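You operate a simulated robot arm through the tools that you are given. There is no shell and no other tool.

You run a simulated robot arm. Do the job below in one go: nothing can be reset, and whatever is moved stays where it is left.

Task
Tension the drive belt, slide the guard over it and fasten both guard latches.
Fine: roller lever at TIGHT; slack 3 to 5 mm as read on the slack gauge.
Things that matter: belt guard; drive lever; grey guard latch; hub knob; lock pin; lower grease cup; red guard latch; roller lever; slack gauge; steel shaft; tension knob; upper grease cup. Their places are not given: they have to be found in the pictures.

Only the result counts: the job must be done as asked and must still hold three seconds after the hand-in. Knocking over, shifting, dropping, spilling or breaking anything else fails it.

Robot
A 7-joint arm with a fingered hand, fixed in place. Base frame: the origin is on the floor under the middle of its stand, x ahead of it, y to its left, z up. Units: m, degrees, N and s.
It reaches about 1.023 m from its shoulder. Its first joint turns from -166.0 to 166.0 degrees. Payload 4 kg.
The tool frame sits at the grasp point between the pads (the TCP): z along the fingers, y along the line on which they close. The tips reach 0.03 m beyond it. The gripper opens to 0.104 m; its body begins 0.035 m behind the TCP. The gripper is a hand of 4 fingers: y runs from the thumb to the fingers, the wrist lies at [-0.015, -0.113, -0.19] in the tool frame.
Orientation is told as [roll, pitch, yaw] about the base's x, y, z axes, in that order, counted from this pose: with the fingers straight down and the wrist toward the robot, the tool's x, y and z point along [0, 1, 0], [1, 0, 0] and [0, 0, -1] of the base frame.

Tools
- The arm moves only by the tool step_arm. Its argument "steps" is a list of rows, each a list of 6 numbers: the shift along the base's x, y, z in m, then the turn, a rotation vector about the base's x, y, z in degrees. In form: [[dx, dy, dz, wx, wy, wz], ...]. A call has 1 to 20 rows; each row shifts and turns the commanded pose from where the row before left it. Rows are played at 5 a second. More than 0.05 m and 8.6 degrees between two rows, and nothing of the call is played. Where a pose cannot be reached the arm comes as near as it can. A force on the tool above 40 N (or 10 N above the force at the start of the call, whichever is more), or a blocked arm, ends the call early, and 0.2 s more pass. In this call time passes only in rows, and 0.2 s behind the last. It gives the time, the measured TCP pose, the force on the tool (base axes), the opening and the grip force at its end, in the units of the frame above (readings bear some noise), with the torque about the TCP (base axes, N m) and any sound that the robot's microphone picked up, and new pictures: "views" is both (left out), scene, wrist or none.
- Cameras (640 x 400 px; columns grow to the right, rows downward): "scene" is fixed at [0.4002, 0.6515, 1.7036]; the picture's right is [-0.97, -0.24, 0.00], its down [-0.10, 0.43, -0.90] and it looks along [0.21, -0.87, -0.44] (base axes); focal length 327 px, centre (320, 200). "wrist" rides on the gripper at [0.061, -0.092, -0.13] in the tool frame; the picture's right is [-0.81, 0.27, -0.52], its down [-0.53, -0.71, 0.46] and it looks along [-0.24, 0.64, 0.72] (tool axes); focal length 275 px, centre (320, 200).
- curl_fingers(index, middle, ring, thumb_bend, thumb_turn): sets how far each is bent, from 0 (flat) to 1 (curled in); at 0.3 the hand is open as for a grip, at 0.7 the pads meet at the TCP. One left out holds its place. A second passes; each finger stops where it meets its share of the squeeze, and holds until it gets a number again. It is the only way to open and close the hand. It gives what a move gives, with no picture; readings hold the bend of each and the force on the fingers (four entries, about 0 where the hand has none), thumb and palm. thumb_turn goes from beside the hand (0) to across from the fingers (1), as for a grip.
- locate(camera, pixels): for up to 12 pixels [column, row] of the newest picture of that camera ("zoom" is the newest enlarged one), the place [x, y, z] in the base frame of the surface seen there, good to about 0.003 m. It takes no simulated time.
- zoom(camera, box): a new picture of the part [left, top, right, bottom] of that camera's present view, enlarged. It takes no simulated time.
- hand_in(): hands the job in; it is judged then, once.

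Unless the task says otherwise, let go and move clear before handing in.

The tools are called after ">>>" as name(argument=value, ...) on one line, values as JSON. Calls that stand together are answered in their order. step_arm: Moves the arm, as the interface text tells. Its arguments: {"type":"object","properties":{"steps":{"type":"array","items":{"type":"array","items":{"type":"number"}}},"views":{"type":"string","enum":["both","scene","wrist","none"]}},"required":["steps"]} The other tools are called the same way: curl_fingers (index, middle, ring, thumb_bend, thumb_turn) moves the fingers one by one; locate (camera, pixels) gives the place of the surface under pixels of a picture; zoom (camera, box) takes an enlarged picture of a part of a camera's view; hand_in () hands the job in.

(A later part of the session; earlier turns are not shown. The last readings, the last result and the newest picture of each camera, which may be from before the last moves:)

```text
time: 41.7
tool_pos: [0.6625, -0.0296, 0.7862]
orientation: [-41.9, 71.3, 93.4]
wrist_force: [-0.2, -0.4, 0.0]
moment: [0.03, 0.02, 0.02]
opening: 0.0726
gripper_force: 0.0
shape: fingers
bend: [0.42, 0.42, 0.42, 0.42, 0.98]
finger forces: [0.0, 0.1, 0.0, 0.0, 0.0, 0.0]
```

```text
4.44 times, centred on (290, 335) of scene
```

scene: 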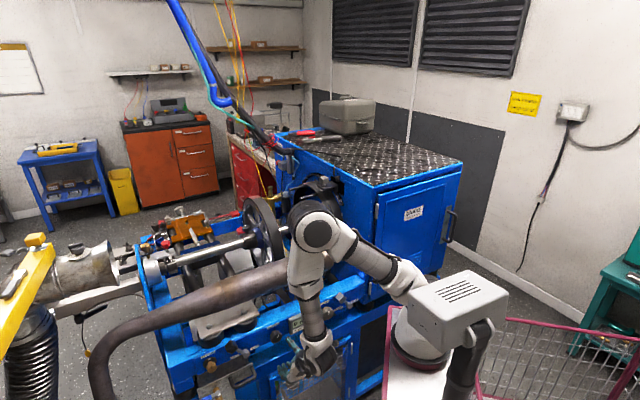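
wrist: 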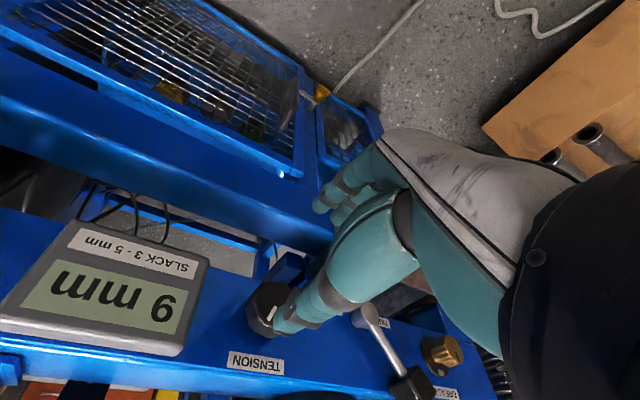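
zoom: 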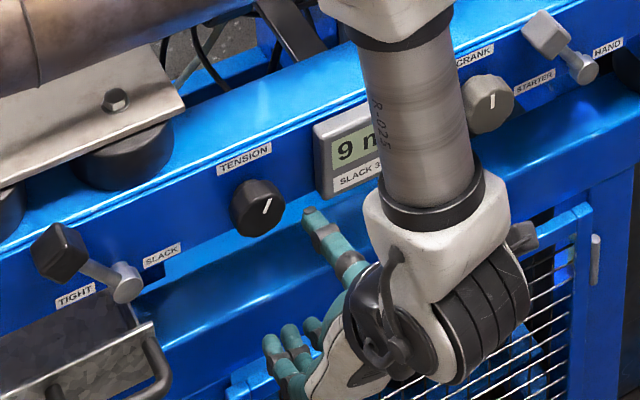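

The scene view shows the gauge reading 9 mm, so slack must come down to 3-5. The thumb and fingers should straddle the knob once advanced, so I'll move in toward the panel and watch for contact.

>>> step_arm(steps=[[0.0124, -0.0124, 0, 0, 0, 0], [0.0124, -0.0124, 0, 0, 0, 0], [0.0124, -0.0124, 0, 0, 0, 0], [0.0124, -0.0124, 0, 0, 0, 0]], views="both")

>>> zoom(camera="wrist", box=[220, 160, 440, 330])

>>> zoom(camera="scene", box=[230, 290, 350, 380])

```text
time: 42.7
tool_pos: [0.7103, -0.0788, 0.7843]
orientation: [-41.7, 71.4, 93.6]
wrist_force: [-0.1, -0.1, 0.5]
moment: [-0.01, -0.01, -0.03]
opening: 0.0723
gripper_force: 0.0
shape: fingers
bend: [0.42, 0.42, 0.42, 0.42, 0.98]
finger forces: [0.0, 0.0, 0.0, 0.0, 0.0, 0.0]
```

scene: 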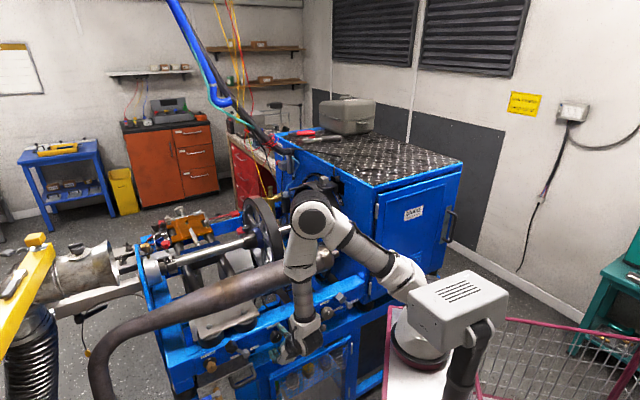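
wrist: 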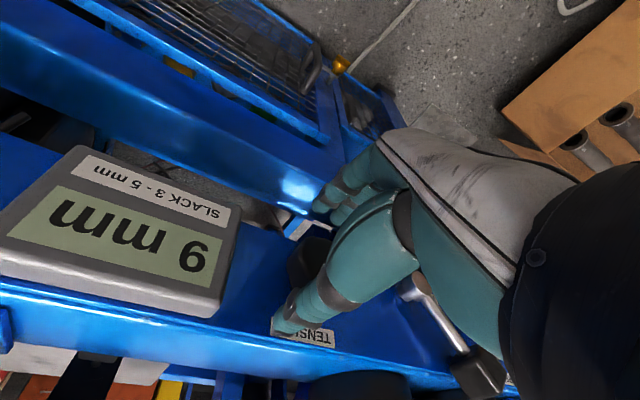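

```text
2.35 times, centred on (330, 245) of wrist
```

zoom: 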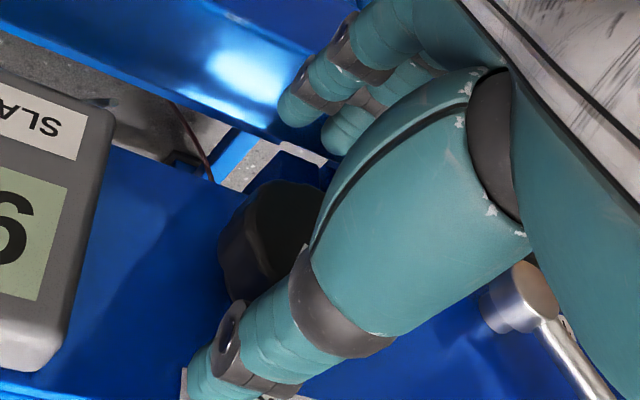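

```text
4.44 times, centred on (290, 335) of scene
```

zoom: 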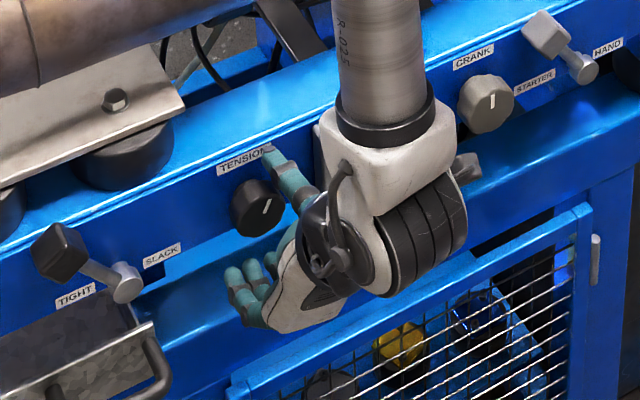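

The knob sits between thumb and fingers with no contact yet. For a deeper grip I'll level the hand by another ~12°, after checking where the elbow is.

>>> locate(camera="scene", pixels=[[312, 220], [295, 250], [300, 290], [305, 325], [290, 345], [350, 250], [400, 280], [300, 205], [330, 230]])

>>> step_arm(steps=[[-0.003, 0.003, 0, -4.2, -4.2, 0], [-0.003, 0.003, 0, -4.2, -4.2, 0]], views="none")

```text
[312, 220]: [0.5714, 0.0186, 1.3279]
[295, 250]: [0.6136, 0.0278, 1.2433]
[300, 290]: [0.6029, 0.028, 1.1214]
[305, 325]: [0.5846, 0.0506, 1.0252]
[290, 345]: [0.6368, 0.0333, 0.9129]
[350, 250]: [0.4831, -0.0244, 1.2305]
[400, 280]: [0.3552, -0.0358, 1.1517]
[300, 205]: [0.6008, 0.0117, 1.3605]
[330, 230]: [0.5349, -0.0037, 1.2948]
```

```text
time: 43.3
tool_pos: [0.7044, -0.0751, 0.7851]
orientation: [-81.1, 77.5, 55.5]
wrist_force: [-0.3, -0.7, 0.4]
moment: [0.0, 0.0, -0.01]
opening: 0.0726
gripper_force: 0.0
shape: fingers
bend: [0.42, 0.42, 0.42, 0.42, 0.98]
finger forces: [0.0, 0.0, 0.1, 0.1, 0.0, 0.0]
```

The fingers are now level with the knob axis. I'll move in another 17 mm and close gently on the knob.

>>> step_arm(steps=[[0.0067, -0.0053, 0, 0, 0, 0], [0.0067, -0.0053, 0, 0, 0, 0]], views="wrist")

>>> zoom(camera="scene", box=[230, 290, 350, 380])

```text
time: 43.9
tool_pos: [0.7185, -0.0845, 0.7835]
orientation: [-80.9, 77.5, 55.8]
wrist_force: [0.4, -0.2, 0.2]
moment: [0.03, 0.03, -0.02]
opening: 0.0722
gripper_force: 0.0
shape: fingers
bend: [0.42, 0.42, 0.42, 0.42, 0.98]
finger forces: [0.0, 0.0, 0.1, 0.0, 0.0, 0.0]
```

wrist: 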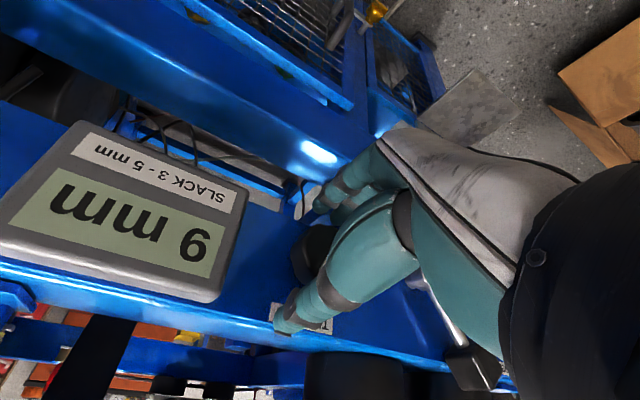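

```text
4.44 times, centred on (290, 335) of scene
```

zoom: 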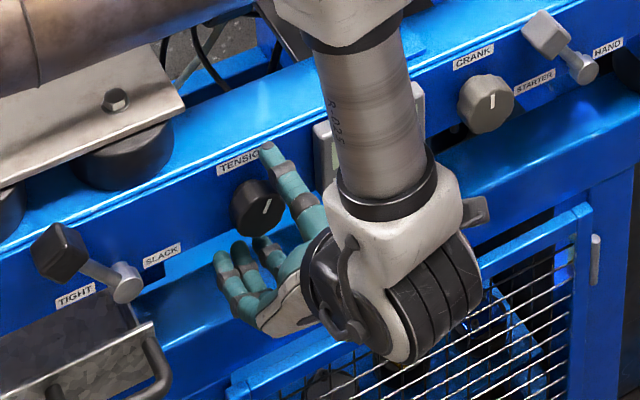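

The knob is enclosed by thumb and fingers with no contact forces. Closing on it now.

>>> curl_fingers(index=0.6, middle=0.6, ring=0.6, thumb_bend=0.6)

>>> zoom(camera="scene", box=[230, 290, 350, 380])

>>> zoom(camera="wrist", box=[220, 160, 440, 330])

```text
time: 44.9
tool_pos: [0.7194, -0.0835, 0.7831]
orientation: [-80.9, 77.5, 55.9]
wrist_force: [1.4, -0.2, -2.7]
moment: [0.08, 0.08, 0.03]
opening: 0.0337
gripper_force: 4.0
shape: fingers
bend: [0.57, 0.57, 0.6, 0.57, 0.97]
finger forces: [1.7, 3.1, 0.0, 0.0, 2.0, 0.0]
```

```text
4.44 times, centred on (290, 335) of scene
```

zoom: 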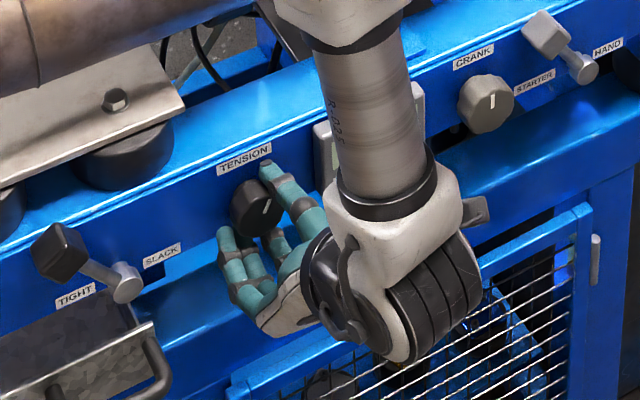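

```text
2.35 times, centred on (330, 245) of wrist
```

zoom: 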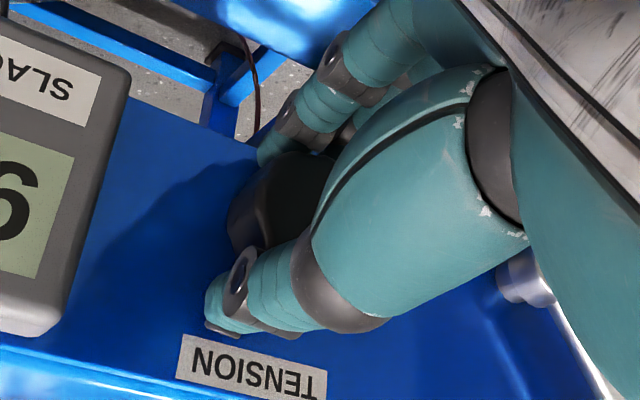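

Index, middle and thumb are touching the knob lightly. I'll squeeze a bit more before turning.

>>> curl_fingers(index=0.7, middle=0.7, thumb_bend=0.7)

```text
time: 45.9
tool_pos: [0.7187, -0.0843, 0.7853]
orientation: [-80.8, 77.5, 55.9]
wrist_force: [2.7, 0.3, -7.2]
moment: [0.12, 0.19, 0.09]
opening: 0.0307
gripper_force: 11.5
shape: fingers
bend: [0.59, 0.59, 0.6, 0.6, 0.97]
finger forces: [7.7, 7.5, 0.0, 0.0, 8.2, 0.0]
```

The grip is about 11 N. I'll turn the knob clockwise, as seen from the front, by about 24° and read the gauge.

>>> step_arm(steps=[[0, 0, 0, 4.24, -4.24, 0], [0, 0, 0, 4.24, -4.24, 0], [0, 0, 0, 4.24, -4.24, 0], [0, 0, 0, 4.24, -4.24, 0]], views="wrist")

>>> zoom(camera="scene", box=[230, 290, 350, 380])

```text
time: 46.9
tool_pos: [0.719, -0.0834, 0.7846]
orientation: [-88.1, 53.5, 49.1]
wrist_force: [4.7, 2.2, -13.9]
moment: [0.15, 0.34, 0.14]
opening: 0.0305
gripper_force: 13.7
shape: fingers
bend: [0.57, 0.58, 0.6, 0.62, 0.97]
finger forces: [10.7, 8.4, 0.0, 0.0, 7.2, 0.0]
```

wrist: 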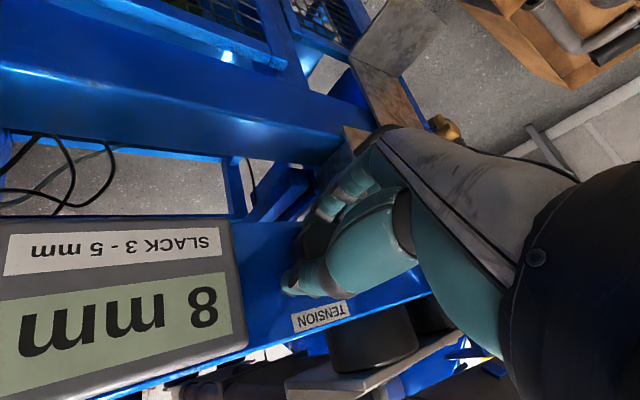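

```text
4.44 times, centred on (290, 335) of scene
```

zoom: 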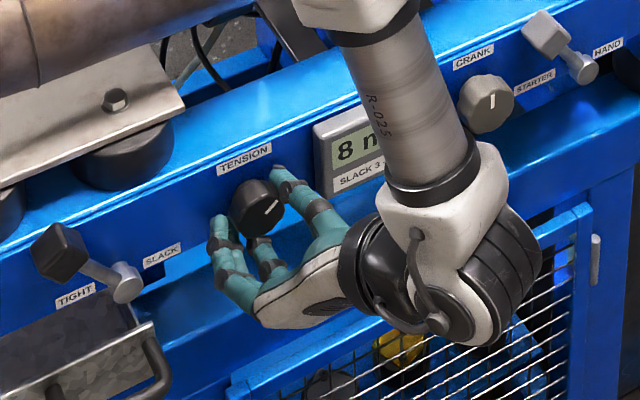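

The gauge went from 9 to 8 mm, so clockwise is right, at roughly 24° per mm. The hand sits slightly high (z force -14 N), so I'll lower it 2 mm and keep turning.

>>> step_arm(steps=[[0, 0, -0.002, 4.24, -4.24, 0], [0, 0, 0, 4.24, -4.24, 0], [0, 0, 0, 4.24, -4.24, 0], [0, 0, 0, 4.24, -4.24, 0], [0, 0, 0, 4.24, -4.24, 0], [0, 0, 0, 4.24, -4.24, 0]], views="wrist")

>>> zoom(camera="scene", box=[230, 290, 350, 380])

```text
time: 48.3
tool_pos: [0.7198, -0.0838, 0.782]
orientation: [-90.5, 17.5, 47.5]
wrist_force: [11.9, 7.2, -11.3]
moment: [0.09, 0.26, 0.36]
opening: 0.0306
gripper_force: 13.6
shape: fingers
bend: [0.56, 0.58, 0.6, 0.63, 0.96]
finger forces: [12.3, 8.8, 0.0, 0.0, 6.5, 0.0]
```

wrist: 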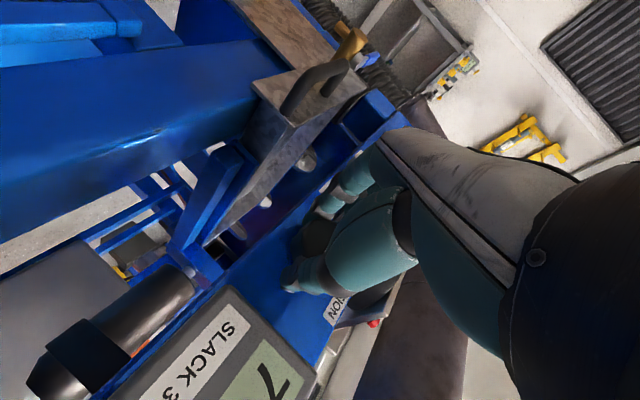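

```text
4.44 times, centred on (290, 335) of scene
```

zoom: 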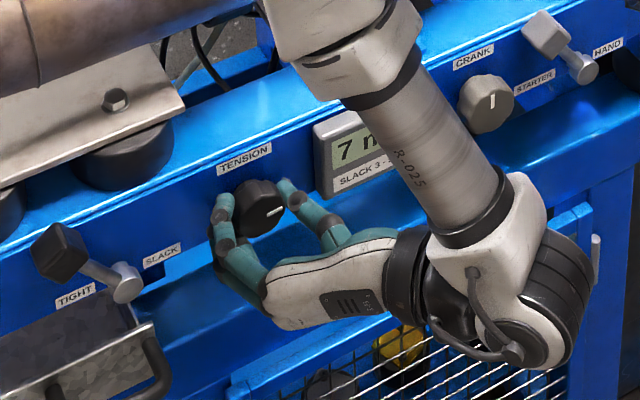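

The gauge is at 7 mm after about 60° of turn. I'll shift the hand 2 mm to balance the grip and continue about 24° more before regripping.

>>> step_arm(steps=[[0.0015, 0.0015, -0.001, 4.24, -4.24, 0], [0, 0, 0, 4.24, -4.24, 0], [0, 0, 0, 4.24, -4.24, 0], [0, 0, 0, 4.24, -4.24, 0]], views="wrist")

>>> zoom(camera="scene", box=[230, 290, 350, 380])

```text
time: 49.3
tool_pos: [0.7213, -0.0817, 0.7808]
orientation: [-91.7, -6.5, 47.3]
wrist_force: [12.5, 8.1, -6.8]
moment: [0.03, 0.23, 0.32]
opening: 0.0305
gripper_force: 13.8
shape: fingers
bend: [0.56, 0.58, 0.6, 0.63, 0.96]
finger forces: [12.4, 8.0, 0.1, 0.1, 7.2, 0.0]
```

wrist: 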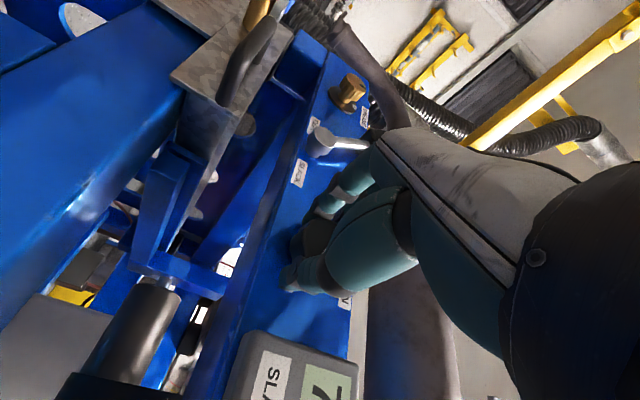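

```text
4.44 times, centred on (290, 335) of scene
```

zoom: 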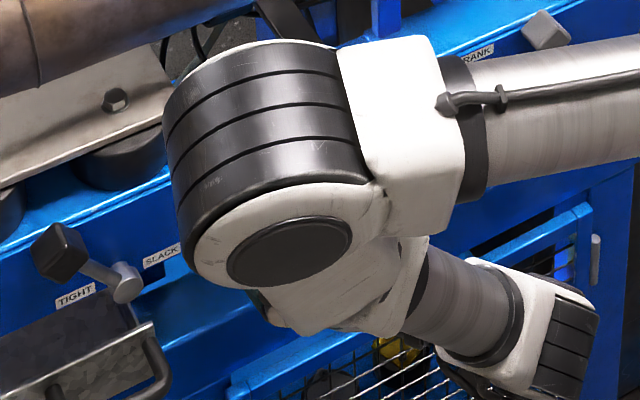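

The elbow has dropped into the scene camera's view, which is risky. I'll look at the whole scene and locate the elbow before moving on.

>>> step_arm(steps=[[0, 0, 0, 0, 0, 0]], views="scene")

>>> locate(camera="scene", pixels=[[280, 315], [260, 330], [300, 330], [290, 350], [340, 310], [380, 300], [330, 370], [345, 385], [270, 345], [305, 350], [350, 290], [400, 290]])

```text
time: 49.7
tool_pos: [0.7202, -0.0823, 0.7813]
orientation: [-91.7, -6.3, 47.3]
wrist_force: [14.0, 8.0, -5.9]
moment: [0.0, 0.15, 0.31]
opening: 0.0305
gripper_force: 14.3
shape: fingers
bend: [0.56, 0.58, 0.6, 0.63, 0.96]
finger forces: [12.4, 8.3, 0.0, 0.0, 7.1, 0.0]
```

scene: 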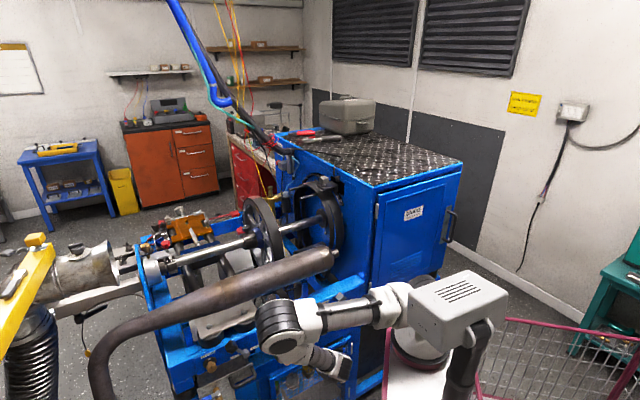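

```text
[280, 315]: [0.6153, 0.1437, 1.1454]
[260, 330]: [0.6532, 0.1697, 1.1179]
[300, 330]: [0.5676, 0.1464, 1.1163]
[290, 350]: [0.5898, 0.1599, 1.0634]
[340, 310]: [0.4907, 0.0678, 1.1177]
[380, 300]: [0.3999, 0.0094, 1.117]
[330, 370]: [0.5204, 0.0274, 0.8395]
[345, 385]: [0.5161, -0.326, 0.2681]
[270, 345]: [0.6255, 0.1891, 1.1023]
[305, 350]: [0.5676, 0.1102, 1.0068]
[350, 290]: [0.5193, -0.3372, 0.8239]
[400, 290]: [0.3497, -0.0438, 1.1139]
```

The elbow is in free air. I'll read the gauge in the wrist view before regripping.

>>> step_arm(steps=[[0, 0, 0, 0, 0, 0]], views="wrist")

>>> zoom(camera="wrist", box=[200, 220, 400, 400])

>>> zoom(camera="scene", box=[240, 280, 340, 350])

```text
time: 50.1
tool_pos: [0.7216, -0.0821, 0.7798]
orientation: [-91.6, -6.2, 47.4]
wrist_force: [13.2, 8.2, -4.3]
moment: [0.06, 0.16, 0.34]
opening: 0.0305
gripper_force: 14.5
shape: fingers
bend: [0.56, 0.58, 0.6, 0.63, 0.96]
finger forces: [12.2, 8.6, 0.1, 0.1, 7.0, 0.0]
```

wrist: 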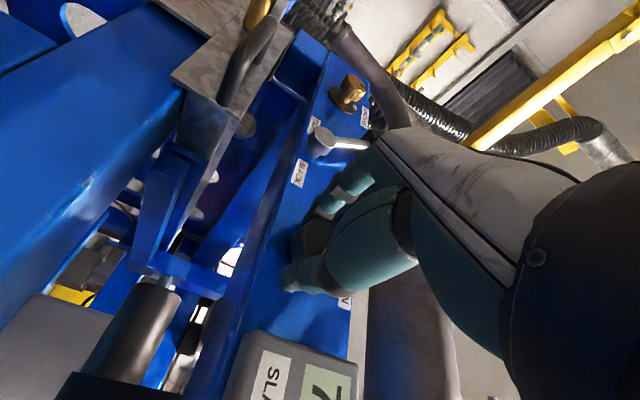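

```text
2.22 times, centred on (300, 310) of wrist
```

zoom: 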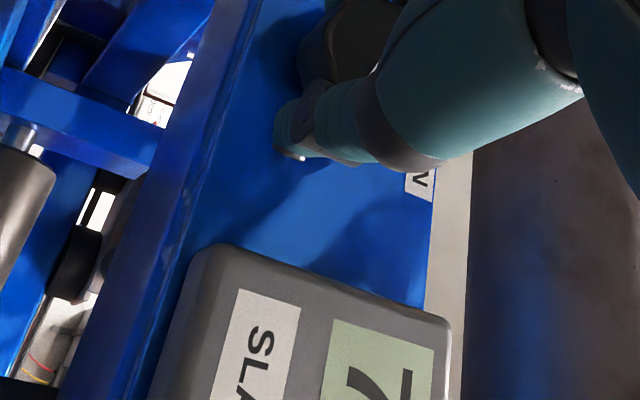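

```text
5.71 times, centred on (290, 315) of scene
```

zoom: 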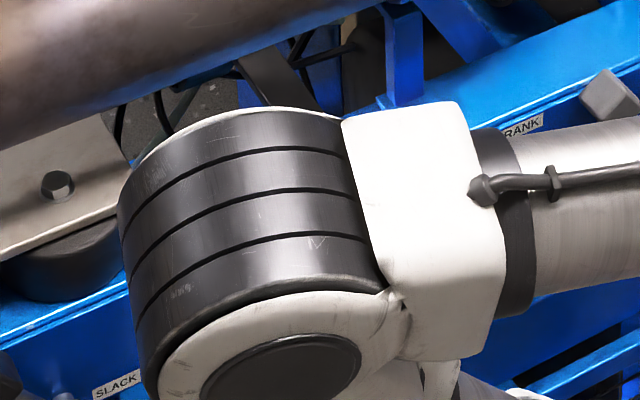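

The gauge still shows 7 mm, so I need roughly 100° more. I'll release, back off 45 mm, turn the hand back counter-clockwise and regrip.

>>> curl_fingers(index=0.48, middle=0.48, ring=0.48, thumb_bend=0.48)

>>> step_arm(steps=[[-0.0106, 0.0106, 0, 0, 0, 0], [-0.0106, 0.0106, 0, 0, 0, 0], [-0.0106, 0.0106, 0, 0, 0, 0]], views="none")

```text
time: 51.1
tool_pos: [0.7197, -0.0836, 0.7806]
orientation: [-91.7, -6.1, 47.3]
wrist_force: [-0.7, 0.7, 0.2]
moment: [0.02, 0.01, 0.02]
opening: 0.057
gripper_force: 0.1
shape: fingers
bend: [0.48, 0.48, 0.48, 0.48, 0.97]
finger forces: [0.0, 0.0, 0.1, 0.1, 0.0, 0.0]
```

```text
time: 51.9
tool_pos: [0.6878, -0.0518, 0.7811]
orientation: [-91.7, -6.2, 47.3]
wrist_force: [-1.1, -0.1, 0.6]
moment: [-0.02, 0.01, -0.02]
opening: 0.0569
gripper_force: 0.1
shape: fingers
bend: [0.48, 0.48, 0.48, 0.48, 0.97]
finger forces: [0.1, 0.0, 0.0, 0.0, 0.0, 0.0]
```

Released and clear of the knob. Rotating the hand back counter-clockwise by about 90° in small rows.

>>> step_arm(steps=[[0, 0, 0, -5.7, 5.7, 0], [0, 0, 0, -5.7, 5.7, 0], [0, 0, 0, -5.7, 5.7, 0], [0, 0, 0, -5.7, 5.7, 0], [0, 0, 0, -5.7, 5.7, 0], [0, 0, 0, -5.7, 5.7, 0], [0, 0, 0, -5.7, 5.7, 0], [0, 0, 0, -5.7, 5.7, 0], [0, 0, 0, -5.7, 5.7, 0], [0, 0, 0, -5.7, 5.7, 0], [0, 0, 0, -5.7, 5.7, 0]], views="both")

>>> zoom(camera="scene", box=[230, 290, 350, 380])

```text
time: 54.3
tool_pos: [0.6887, -0.0508, 0.7812]
orientation: [-74.1, 82.3, 62.4]
wrist_force: [-0.6, 0.3, 0.0]
moment: [-0.02, 0.0, -0.02]
opening: 0.0569
gripper_force: 0.1
shape: fingers
bend: [0.48, 0.48, 0.48, 0.48, 0.97]
finger forces: [0.1, 0.0, 0.1, 0.0, 0.1, 0.0]
```

scene: 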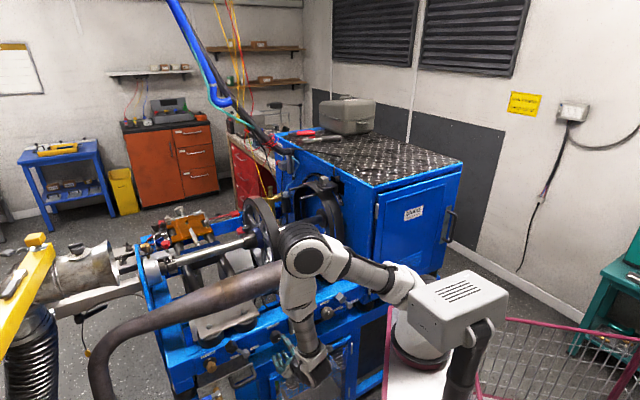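
wrist: 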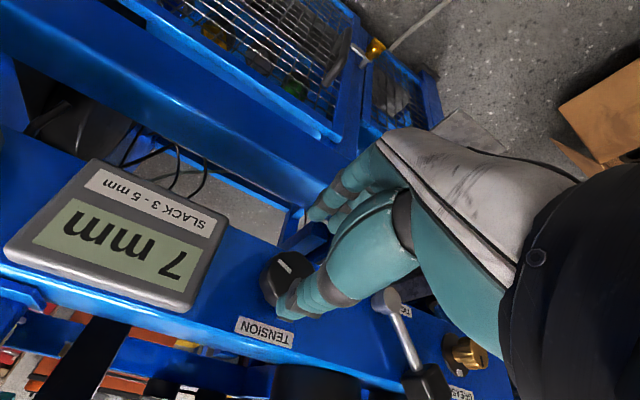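

```text
4.44 times, centred on (290, 335) of scene
```

zoom: 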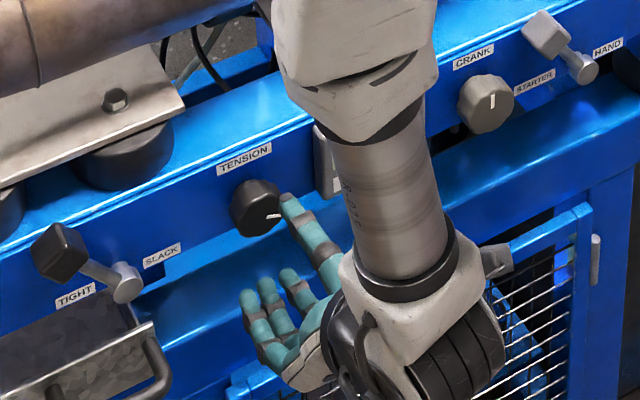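

The gauge reads 7 mm and the knob mark points right. I'll go back onto the knob and grip again.

>>> step_arm(steps=[[0.0099, -0.0113, 0.0003, 0, 0, 0], [0.0099, -0.0113, 0.0003, 0, 0, 0], [0.0099, -0.0113, 0.0003, 0, 0, 0]], views="none")

>>> curl_fingers(index=0.7, middle=0.7, ring=0.6, thumb_bend=0.72)

```text
time: 55.1
tool_pos: [0.7173, -0.0848, 0.7844]
orientation: [-74.5, 82.0, 62.2]
wrist_force: [1.3, -0.9, -0.8]
moment: [-0.02, -0.02, -0.03]
opening: 0.0567
gripper_force: 0.1
shape: fingers
bend: [0.48, 0.48, 0.48, 0.48, 0.97]
finger forces: [0.0, 0.1, 0.1, 0.0, 0.0, 0.1]
```

```text
time: 56.1
tool_pos: [0.7175, -0.0843, 0.7823]
orientation: [-74.5, 82.1, 62.1]
wrist_force: [4.4, 0.6, -2.7]
moment: [0.04, 0.13, 0.11]
opening: 0.0292
gripper_force: 12.5
shape: fingers
bend: [0.61, 0.6, 0.6, 0.6, 0.97]
finger forces: [6.2, 7.8, 0.0, 0.1, 10.3, 0.0]
```

The grip is balanced at about 12 N. Turning clockwise about 60°.

>>> step_arm(steps=[[0, 0, 0, 4.24, -4.24, 0], [0, 0, 0, 4.24, -4.24, 0], [0, 0, 0, 4.24, -4.24, 0], [0, 0, 0, 4.24, -4.24, 0], [0.0004, 0.0004, 0, 4.24, -4.24, 0], [0.0004, 0.0004, 0, 4.24, -4.24, 0], [0.0004, 0.0004, 0, 4.24, -4.24, 0], [0.0004, 0.0004, 0, 4.24, -4.24, 0], [0.0004, 0.0004, 0, 4.24, -4.24, 0], [0.0004, 0.0004, 0, 4.24, -4.24, 0]], views="wrist")

>>> zoom(camera="scene", box=[230, 290, 350, 380])

```text
time: 58.3
tool_pos: [0.7217, -0.0832, 0.7815]
orientation: [-90.4, 22.3, 47.4]
wrist_force: [5.8, 3.7, -12.8]
moment: [0.12, 0.28, 0.2]
opening: 0.0292
gripper_force: 13.7
shape: fingers
bend: [0.57, 0.59, 0.6, 0.63, 0.95]
finger forces: [10.6, 7.6, 0.0, 0.0, 9.8, 0.0]
```

wrist: 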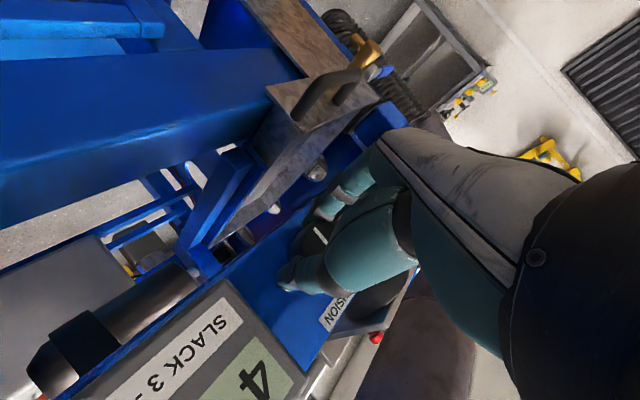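

```text
4.44 times, centred on (290, 335) of scene
```

zoom: 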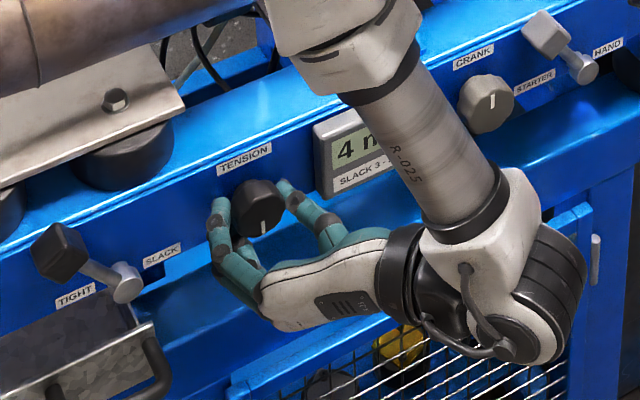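

The gauge now reads 4 mm, in the middle of the 3-5 mm band. I'll release the knob carefully, back off and confirm the reading holds.

>>> curl_fingers(index=0.46, middle=0.46, ring=0.48, thumb_bend=0.48)

>>> step_arm(steps=[[-0.0106, 0.0106, 0, 0, 0, 0], [-0.0106, 0.0106, 0, 0, 0, 0], [-0.0106, 0.0106, 0, 0, 0, 0], [-0.0106, 0.0106, 0, 0, 0, 0]], views="both")

>>> zoom(camera="scene", box=[230, 290, 350, 380])

```text
time: 59.3
tool_pos: [0.7207, -0.0836, 0.7819]
orientation: [-90.5, 22.4, 47.5]
wrist_force: [-0.6, -0.4, -0.4]
moment: [-0.01, 0.01, -0.01]
opening: 0.0594
gripper_force: 0.1
shape: fingers
bend: [0.46, 0.46, 0.48, 0.48, 0.97]
finger forces: [0.0, 0.1, 0.0, 0.0, 0.0, 0.1]
```

```text
time: 60.3
tool_pos: [0.6806, -0.0398, 0.7801]
orientation: [-90.5, 22.4, 47.4]
wrist_force: [-0.5, -0.4, -0.5]
moment: [0.04, -0.01, -0.02]
opening: 0.0595
gripper_force: 0.1
shape: fingers
bend: [0.46, 0.46, 0.48, 0.48, 0.97]
finger forces: [0.1, 0.0, 0.0, 0.0, 0.0, 0.0]
out of reach, approached as far as the arm can: row 4
```

scene: 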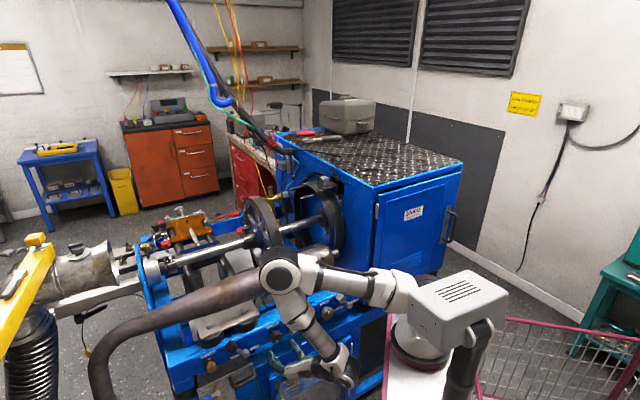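
wrist: 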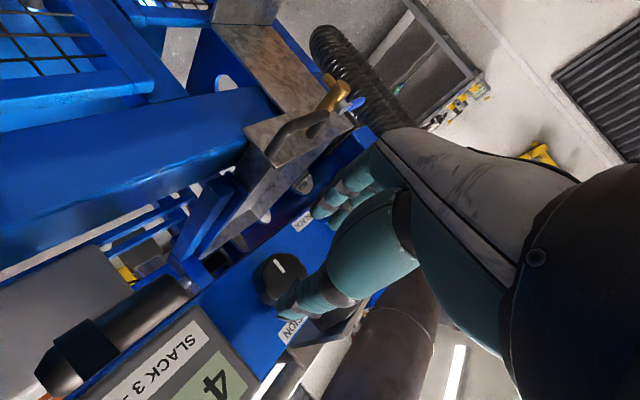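

```text
4.44 times, centred on (290, 335) of scene
```

zoom: 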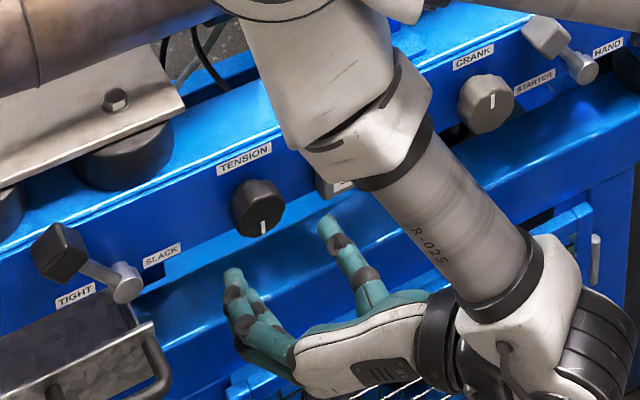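

The slack reading holds at 4 mm and the lever is at TIGHT. Now I'll unwind the hand back to the level pose and then rise away from the panel.

>>> step_arm(steps=[[0, 0, 0, -5.3, 5.3, 0], [0, 0, 0, -5.3, 5.3, 0], [0, 0, 0, -5.3, 5.3, 0], [0, 0, 0, -5.3, 5.3, 0], [0, 0, 0, -5.3, 5.3, 0], [0, 0, 0, -5.3, 5.3, 0], [0, 0, 0, -5.3, 5.3, 0], [0, 0, 0, -5.3, 5.3, 0]], views="scene")

```text
time: 62.1
tool_pos: [0.6798, -0.0382, 0.7806]
orientation: [-74.0, 82.2, 62.5]
wrist_force: [0.4, -0.6, 0.8]
moment: [0.01, 0.02, -0.02]
opening: 0.0595
gripper_force: 0.0
shape: fingers
bend: [0.46, 0.46, 0.48, 0.48, 0.97]
finger forces: [0.0, 0.1, 0.0, 0.1, 0.0, 0.1]
```

scene: 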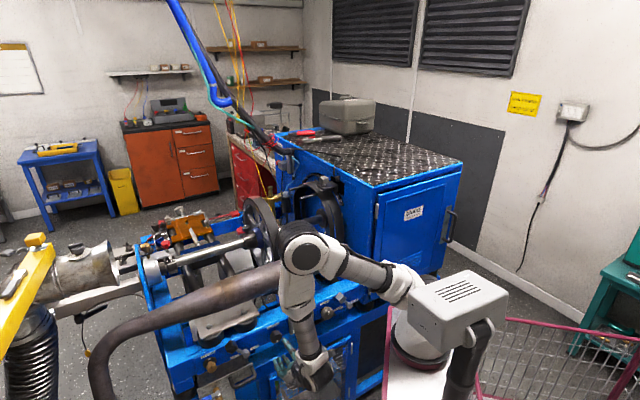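

Next I'll tilt the fingers back down by about 30° while rising in front of the pipe.

>>> step_arm(steps=[[-0.003, 0.003, 0.02, 5.3, 5.3, 0], [-0.003, 0.003, 0.02, 5.3, 5.3, 0], [-0.003, 0.003, 0.03, 5.3, 5.3, 0], [0, 0, 0.03, 5.0, 5.0, 0], [0, 0, 0.03, 0, 0, 0], [0, 0, 0.03, 0, 0, 0], [0, 0, 0.03, 0, 0, 0], [0, 0, 0.03, 0, 0, 0], [0, 0, 0.03, 0, 0, 0]], views="both")

```text
time: 64.1
tool_pos: [0.6714, -0.0296, 1.0319]
orientation: [-13.6, 57.2, 121.0]
wrist_force: [0.7, -0.1, 0.6]
moment: [-0.05, 0.01, 0.01]
opening: 0.0597
gripper_force: 0.2
shape: fingers
bend: [0.46, 0.46, 0.48, 0.48, 0.97]
finger forces: [0.0, 0.0, 0.1, 0.0, 0.0, 0.0]
```

scene: 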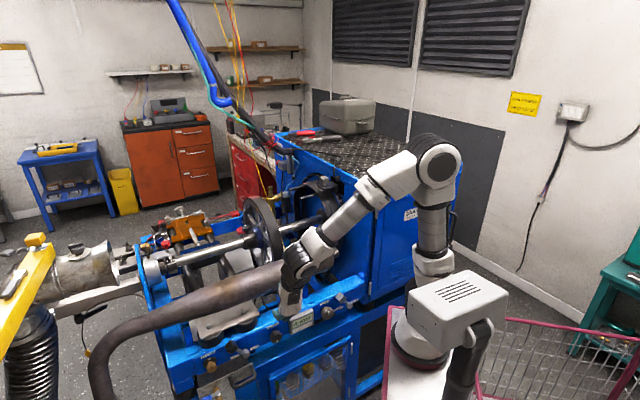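
wrist: 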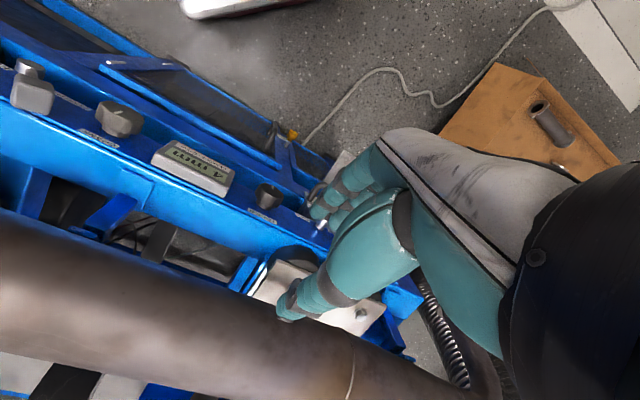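

The gauge still shows 4 mm. Now I'll untwist the hand about the wrist axis, the reverse of before, back to fingers straight down.

>>> step_arm(steps=[[0, 0, 0.005, 2.9, -2.59, -7.5], [0, 0, 0.005, 2.9, -2.59, -7.5], [0, 0, 0.005, 2.9, -2.59, -7.5], [0, 0, 0.005, 2.9, -2.59, -7.5], [0, 0, 0.005, 2.9, -2.59, -7.5], [0, 0, 0.005, 2.9, -2.59, -7.5], [0, 0, 0.005, 2.9, -2.59, -7.5], [0, 0, 0.005, 2.9, -2.59, -7.5], [0, 0, 0.005, 2.9, -2.59, -7.5], [0, 0, 0.005, 2.9, -2.59, -7.5], [0, 0, 0, 2.9, -2.59, -7.5], [0, 0, 0, 2.9, -2.59, -7.5], [0, 0, 0, 2.9, -2.59, -7.5], [0, 0, 0, 2.9, -2.59, -7.5], [0, 0, 0, 2.9, -2.59, -7.5], [0, 0, 0, 2.9, -2.59, -7.5], [0, 0, 0, 2.9, -2.59, -7.5], [0, 0, 0, 2.9, -2.59, -7.5], [0, 0, 0, 2.9, -2.59, -7.5], [0, 0, 0, 2.9, -2.59, -7.5]], views="both")

```text
time: 68.3
tool_pos: [0.6725, -0.0301, 1.0801]
orientation: [-4.5, 3.3, -41.7]
wrist_force: [-0.2, 0.1, -0.3]
moment: [0.03, -0.02, 0.03]
opening: 0.0596
gripper_force: 0.1
shape: fingers
bend: [0.46, 0.46, 0.48, 0.48, 0.97]
finger forces: [0.1, 0.1, 0.0, 0.0, 0.0, 0.1]
```

scene: 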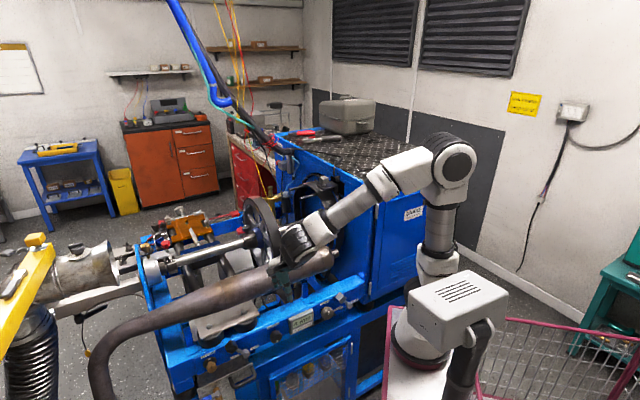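
wrist: 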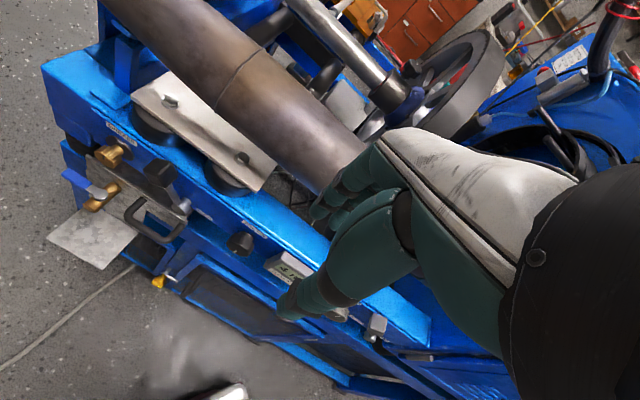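

The hand is nearly straight down again. I'll rise to z≈1.40, straighten the small tilt and travel over to the guard's grey cube handle.

>>> step_arm(steps=[[0, 0, 0.045, 1.16, -5.46, -3.3], [0, -0.01, 0.045, 0, 0, 0], [0, -0.02, 0.045, 0, 0, 0], [0, -0.03, 0.045, 0, 0, 0], [0, -0.03, 0.045, 0, 0, 0], [0, -0.03, 0.04, 0, 0, 0], [0, -0.03, 0.03, 0, 0, 0], [0, -0.04, 0.03, 0, 0, 0], [0, -0.045, 0, 0, 0, 0], [0, -0.045, 0, 0, 0, 0], [0, -0.045, 0, 0, 0, 0], [0, -0.045, 0, 0, 0, 0]], views="both")

>>> curl_fingers(index=0.3, middle=0.3, ring=0.3, thumb_bend=0.3)

```text
refused: row 4 steps farther than a row can; nothing moved
```

```text
time: 69.3
tool_pos: [0.6715, -0.03, 1.0793]
orientation: [-4.7, 3.3, -41.7]
wrist_force: [-0.9, 0.7, 0.2]
moment: [0.04, 0.0, 0.03]
opening: 0.1027
gripper_force: 0.0
shape: fingers
bend: [0.3, 0.3, 0.3, 0.3, 0.97]
finger forces: [0.0, 0.0, 0.0, 0.1, 0.0, 0.1]
```

The call was refused because row 4 exceeded the step size, and nothing moved except the fingers, which are now open. I'll send the same path with smaller rows.

>>> step_arm(steps=[[0, 0, 0.04, 1.16, -5.46, -3.3], [0, -0.01, 0.045, 0, 0, 0], [0, -0.015, 0.045, 0, 0, 0], [0, -0.02, 0.045, 0, 0, 0], [0, -0.02, 0.045, 0, 0, 0], [0, -0.025, 0.04, 0, 0, 0], [0, -0.03, 0.035, 0, 0, 0], [0, -0.035, 0.03, 0, 0, 0], [0, -0.045, 0, 0, 0, 0], [0, -0.045, 0, 0, 0, 0], [0, -0.045, 0, 0, 0, 0], [0, -0.045, 0, 0, 0, 0]], views="both")

```text
time: 71.9
tool_pos: [0.6709, -0.3643, 1.4043]
orientation: [0.0, 0.0, -44.8]
wrist_force: [-0.6, 0.5, -0.3]
moment: [-0.02, 0.01, 0.0]
opening: 0.1025
gripper_force: 0.0
shape: fingers
bend: [0.3, 0.3, 0.3, 0.3, 0.97]
finger forces: [0.0, 0.1, 0.1, 0.0, 0.0, 0.1]
```

scene: 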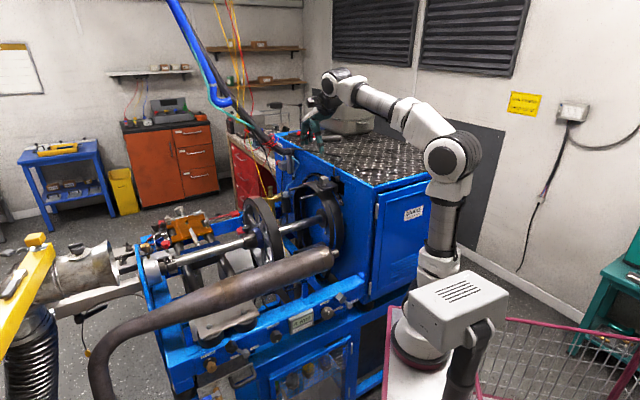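
wrist: 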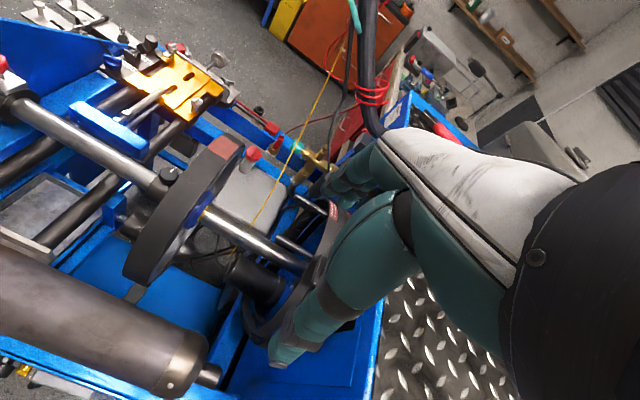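

I'm near the guard handle. I'll measure the cube and bracket precisely from the scene camera before descending.

>>> zoom(camera="scene", box=[300, 160, 348, 190])

>>> locate(camera="zoom", pixels=[[310, 145], [345, 130], [270, 145], [315, 110], [280, 170], [330, 180], [350, 160], [290, 130], [300, 205], [310, 220], [420, 200], [450, 140]])

```text
13.33 times, centred on (324, 175) of scene
```

zoom: 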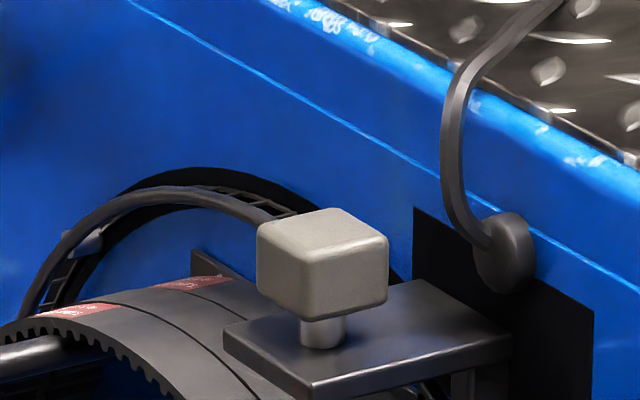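

```text
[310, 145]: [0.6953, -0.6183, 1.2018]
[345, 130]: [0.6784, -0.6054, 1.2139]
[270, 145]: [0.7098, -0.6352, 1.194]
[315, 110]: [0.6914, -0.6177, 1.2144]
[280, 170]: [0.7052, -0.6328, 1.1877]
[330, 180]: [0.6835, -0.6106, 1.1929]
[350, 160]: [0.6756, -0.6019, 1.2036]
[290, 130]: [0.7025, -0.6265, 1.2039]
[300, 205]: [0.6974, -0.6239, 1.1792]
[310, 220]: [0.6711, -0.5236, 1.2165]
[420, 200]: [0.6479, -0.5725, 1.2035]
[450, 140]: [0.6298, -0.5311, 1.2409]
```

>>> locate(camera="zoom", pixels=[[330, 230], [300, 230], [360, 240], [335, 212], [270, 270], [370, 270], [300, 290], [360, 295], [320, 330], [260, 340], [440, 320], [505, 250]])

```text
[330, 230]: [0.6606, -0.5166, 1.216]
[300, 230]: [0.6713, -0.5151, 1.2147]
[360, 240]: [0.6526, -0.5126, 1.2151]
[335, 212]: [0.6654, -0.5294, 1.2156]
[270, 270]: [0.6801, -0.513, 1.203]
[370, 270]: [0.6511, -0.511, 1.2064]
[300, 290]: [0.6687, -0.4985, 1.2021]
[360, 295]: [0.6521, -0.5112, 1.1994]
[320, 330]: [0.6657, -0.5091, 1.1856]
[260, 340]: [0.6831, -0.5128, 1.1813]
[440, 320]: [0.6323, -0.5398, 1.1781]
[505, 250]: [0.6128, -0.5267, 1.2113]
```

The cube is about 35 mm wide, centred near (0.665, -0.520, 1.203), with a cable loop just behind it on the wall. I'll move above it and come down to z≈1.27 for a check.

>>> step_arm(steps=[[-0.001, -0.038, 0, 0, 0, 0], [-0.001, -0.038, 0, 0, 0, 0], [-0.001, -0.038, 0, 0, 0, 0], [0.0, -0.038, 0, 0, 0, 0], [0, 0, -0.04, 0, 0, 0], [0, 0, -0.04, 0, 0, 0], [0, 0, -0.04, 0, 0, 0]], views="both")

>>> zoom(camera="scene", box=[280, 120, 376, 190])

>>> zoom(camera="wrist", box=[230, 150, 430, 340])

```text
time: 73.5
tool_pos: [0.6692, -0.5165, 1.284]
orientation: [0.0, 0.0, -44.6]
wrist_force: [0.6, 0.1, 0.7]
moment: [0.0, 0.0, 0.0]
opening: 0.103
gripper_force: 0.1
shape: fingers
bend: [0.3, 0.3, 0.3, 0.3, 0.97]
finger forces: [0.1, 0.0, 0.0, 0.1, 0.0, 0.0]
```

scene: 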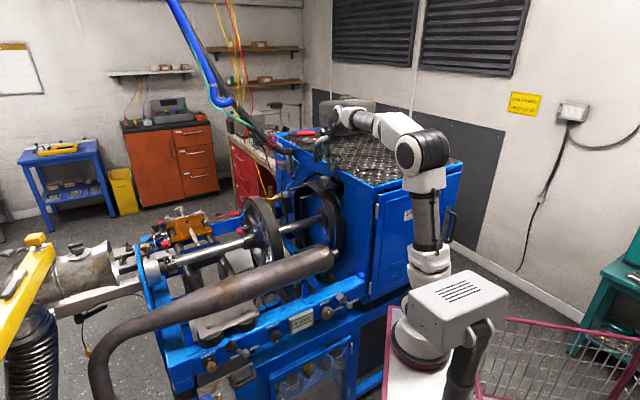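
wrist: 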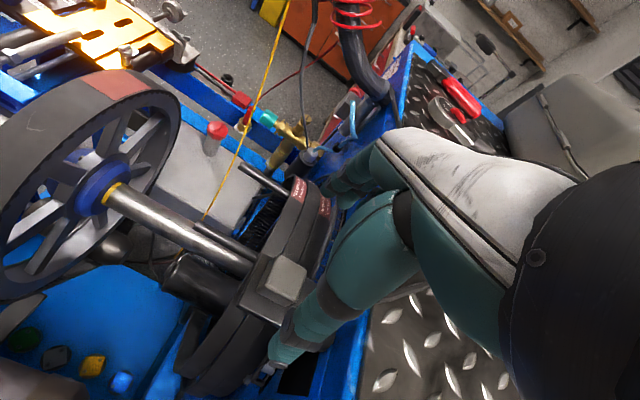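

```text
5.71 times, centred on (328, 155) of scene
```

zoom: 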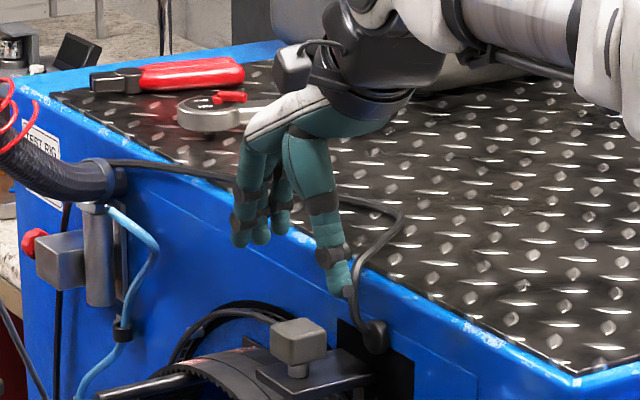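

```text
2.11 times, centred on (330, 245) of wrist
```

zoom: 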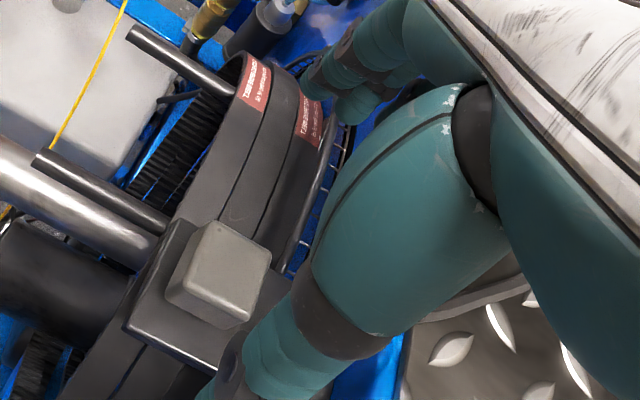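

The cube projects where expected, so alignment is within a few millimetres and the thumb clears the cable plug by about 25 mm. I'll come down to z≈1.222.

>>> step_arm(steps=[[0, 0, -0.021, 0, 0, 0], [0, 0, -0.021, 0, 0, 0], [0, 0, -0.02, 0, 0, 0]], views="wrist")

>>> zoom(camera="scene", box=[290, 130, 370, 190])

>>> zoom(camera="wrist", box=[230, 150, 430, 340])

```text
time: 74.3
tool_pos: [0.67, -0.5167, 1.2233]
orientation: [-0.1, 0.1, -44.6]
wrist_force: [0.4, -0.1, 0.2]
moment: [0.02, 0.06, 0.02]
opening: 0.1027
gripper_force: 0.1
shape: fingers
bend: [0.3, 0.3, 0.3, 0.3, 0.97]
finger forces: [0.0, 0.0, 0.0, 0.0, 0.0, 0.1]
```

wrist: 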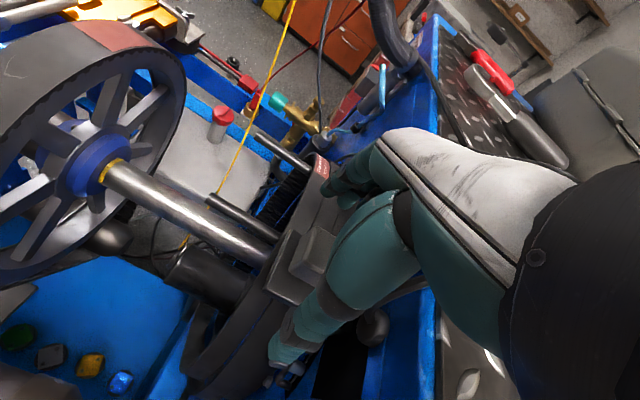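

```text
6.67 times, centred on (330, 160) of scene
```

zoom: 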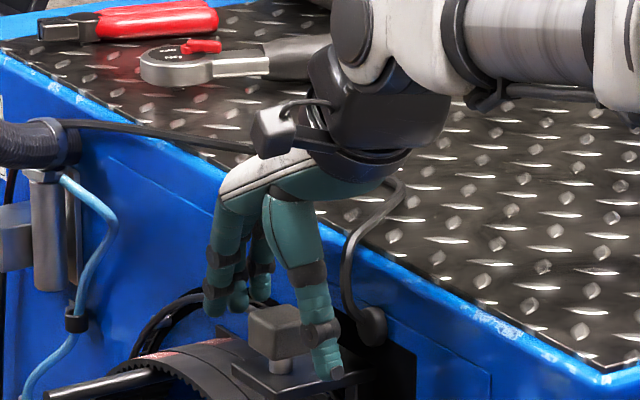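

```text
2.11 times, centred on (330, 245) of wrist
```

zoom: 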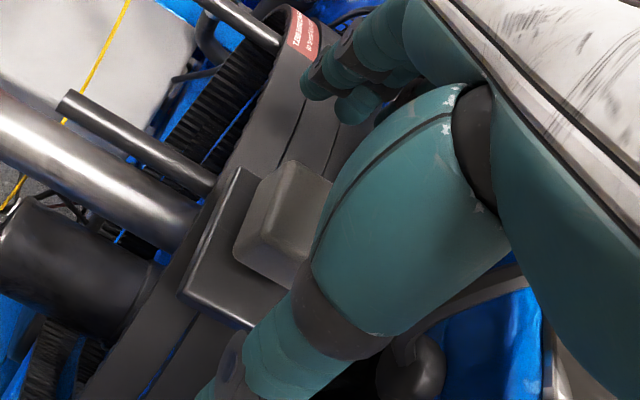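

The cube lies between the thumb and the fingers. Closing the grip on it.

>>> curl_fingers(index=0.68, middle=0.68, ring=0.6, thumb_bend=0.68)

>>> zoom(camera="scene", box=[290, 130, 370, 190])

```text
time: 75.3
tool_pos: [0.6697, -0.5176, 1.2243]
orientation: [0.0, 0.2, -44.7]
wrist_force: [2.7, -3.5, -0.3]
moment: [-0.08, -0.12, 0.06]
opening: 0.0261
gripper_force: 8.3
shape: fingers
bend: [0.61, 0.62, 0.6, 0.61, 0.97]
finger forces: [5.2, 5.7, 0.1, 0.1, 6.4, 0.0]
```

```text
6.67 times, centred on (330, 160) of scene
```

zoom: 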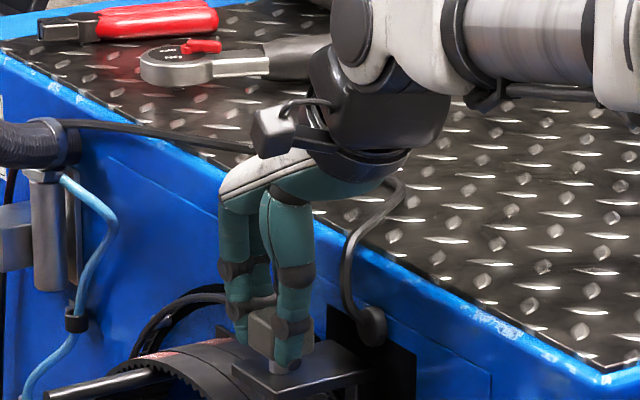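

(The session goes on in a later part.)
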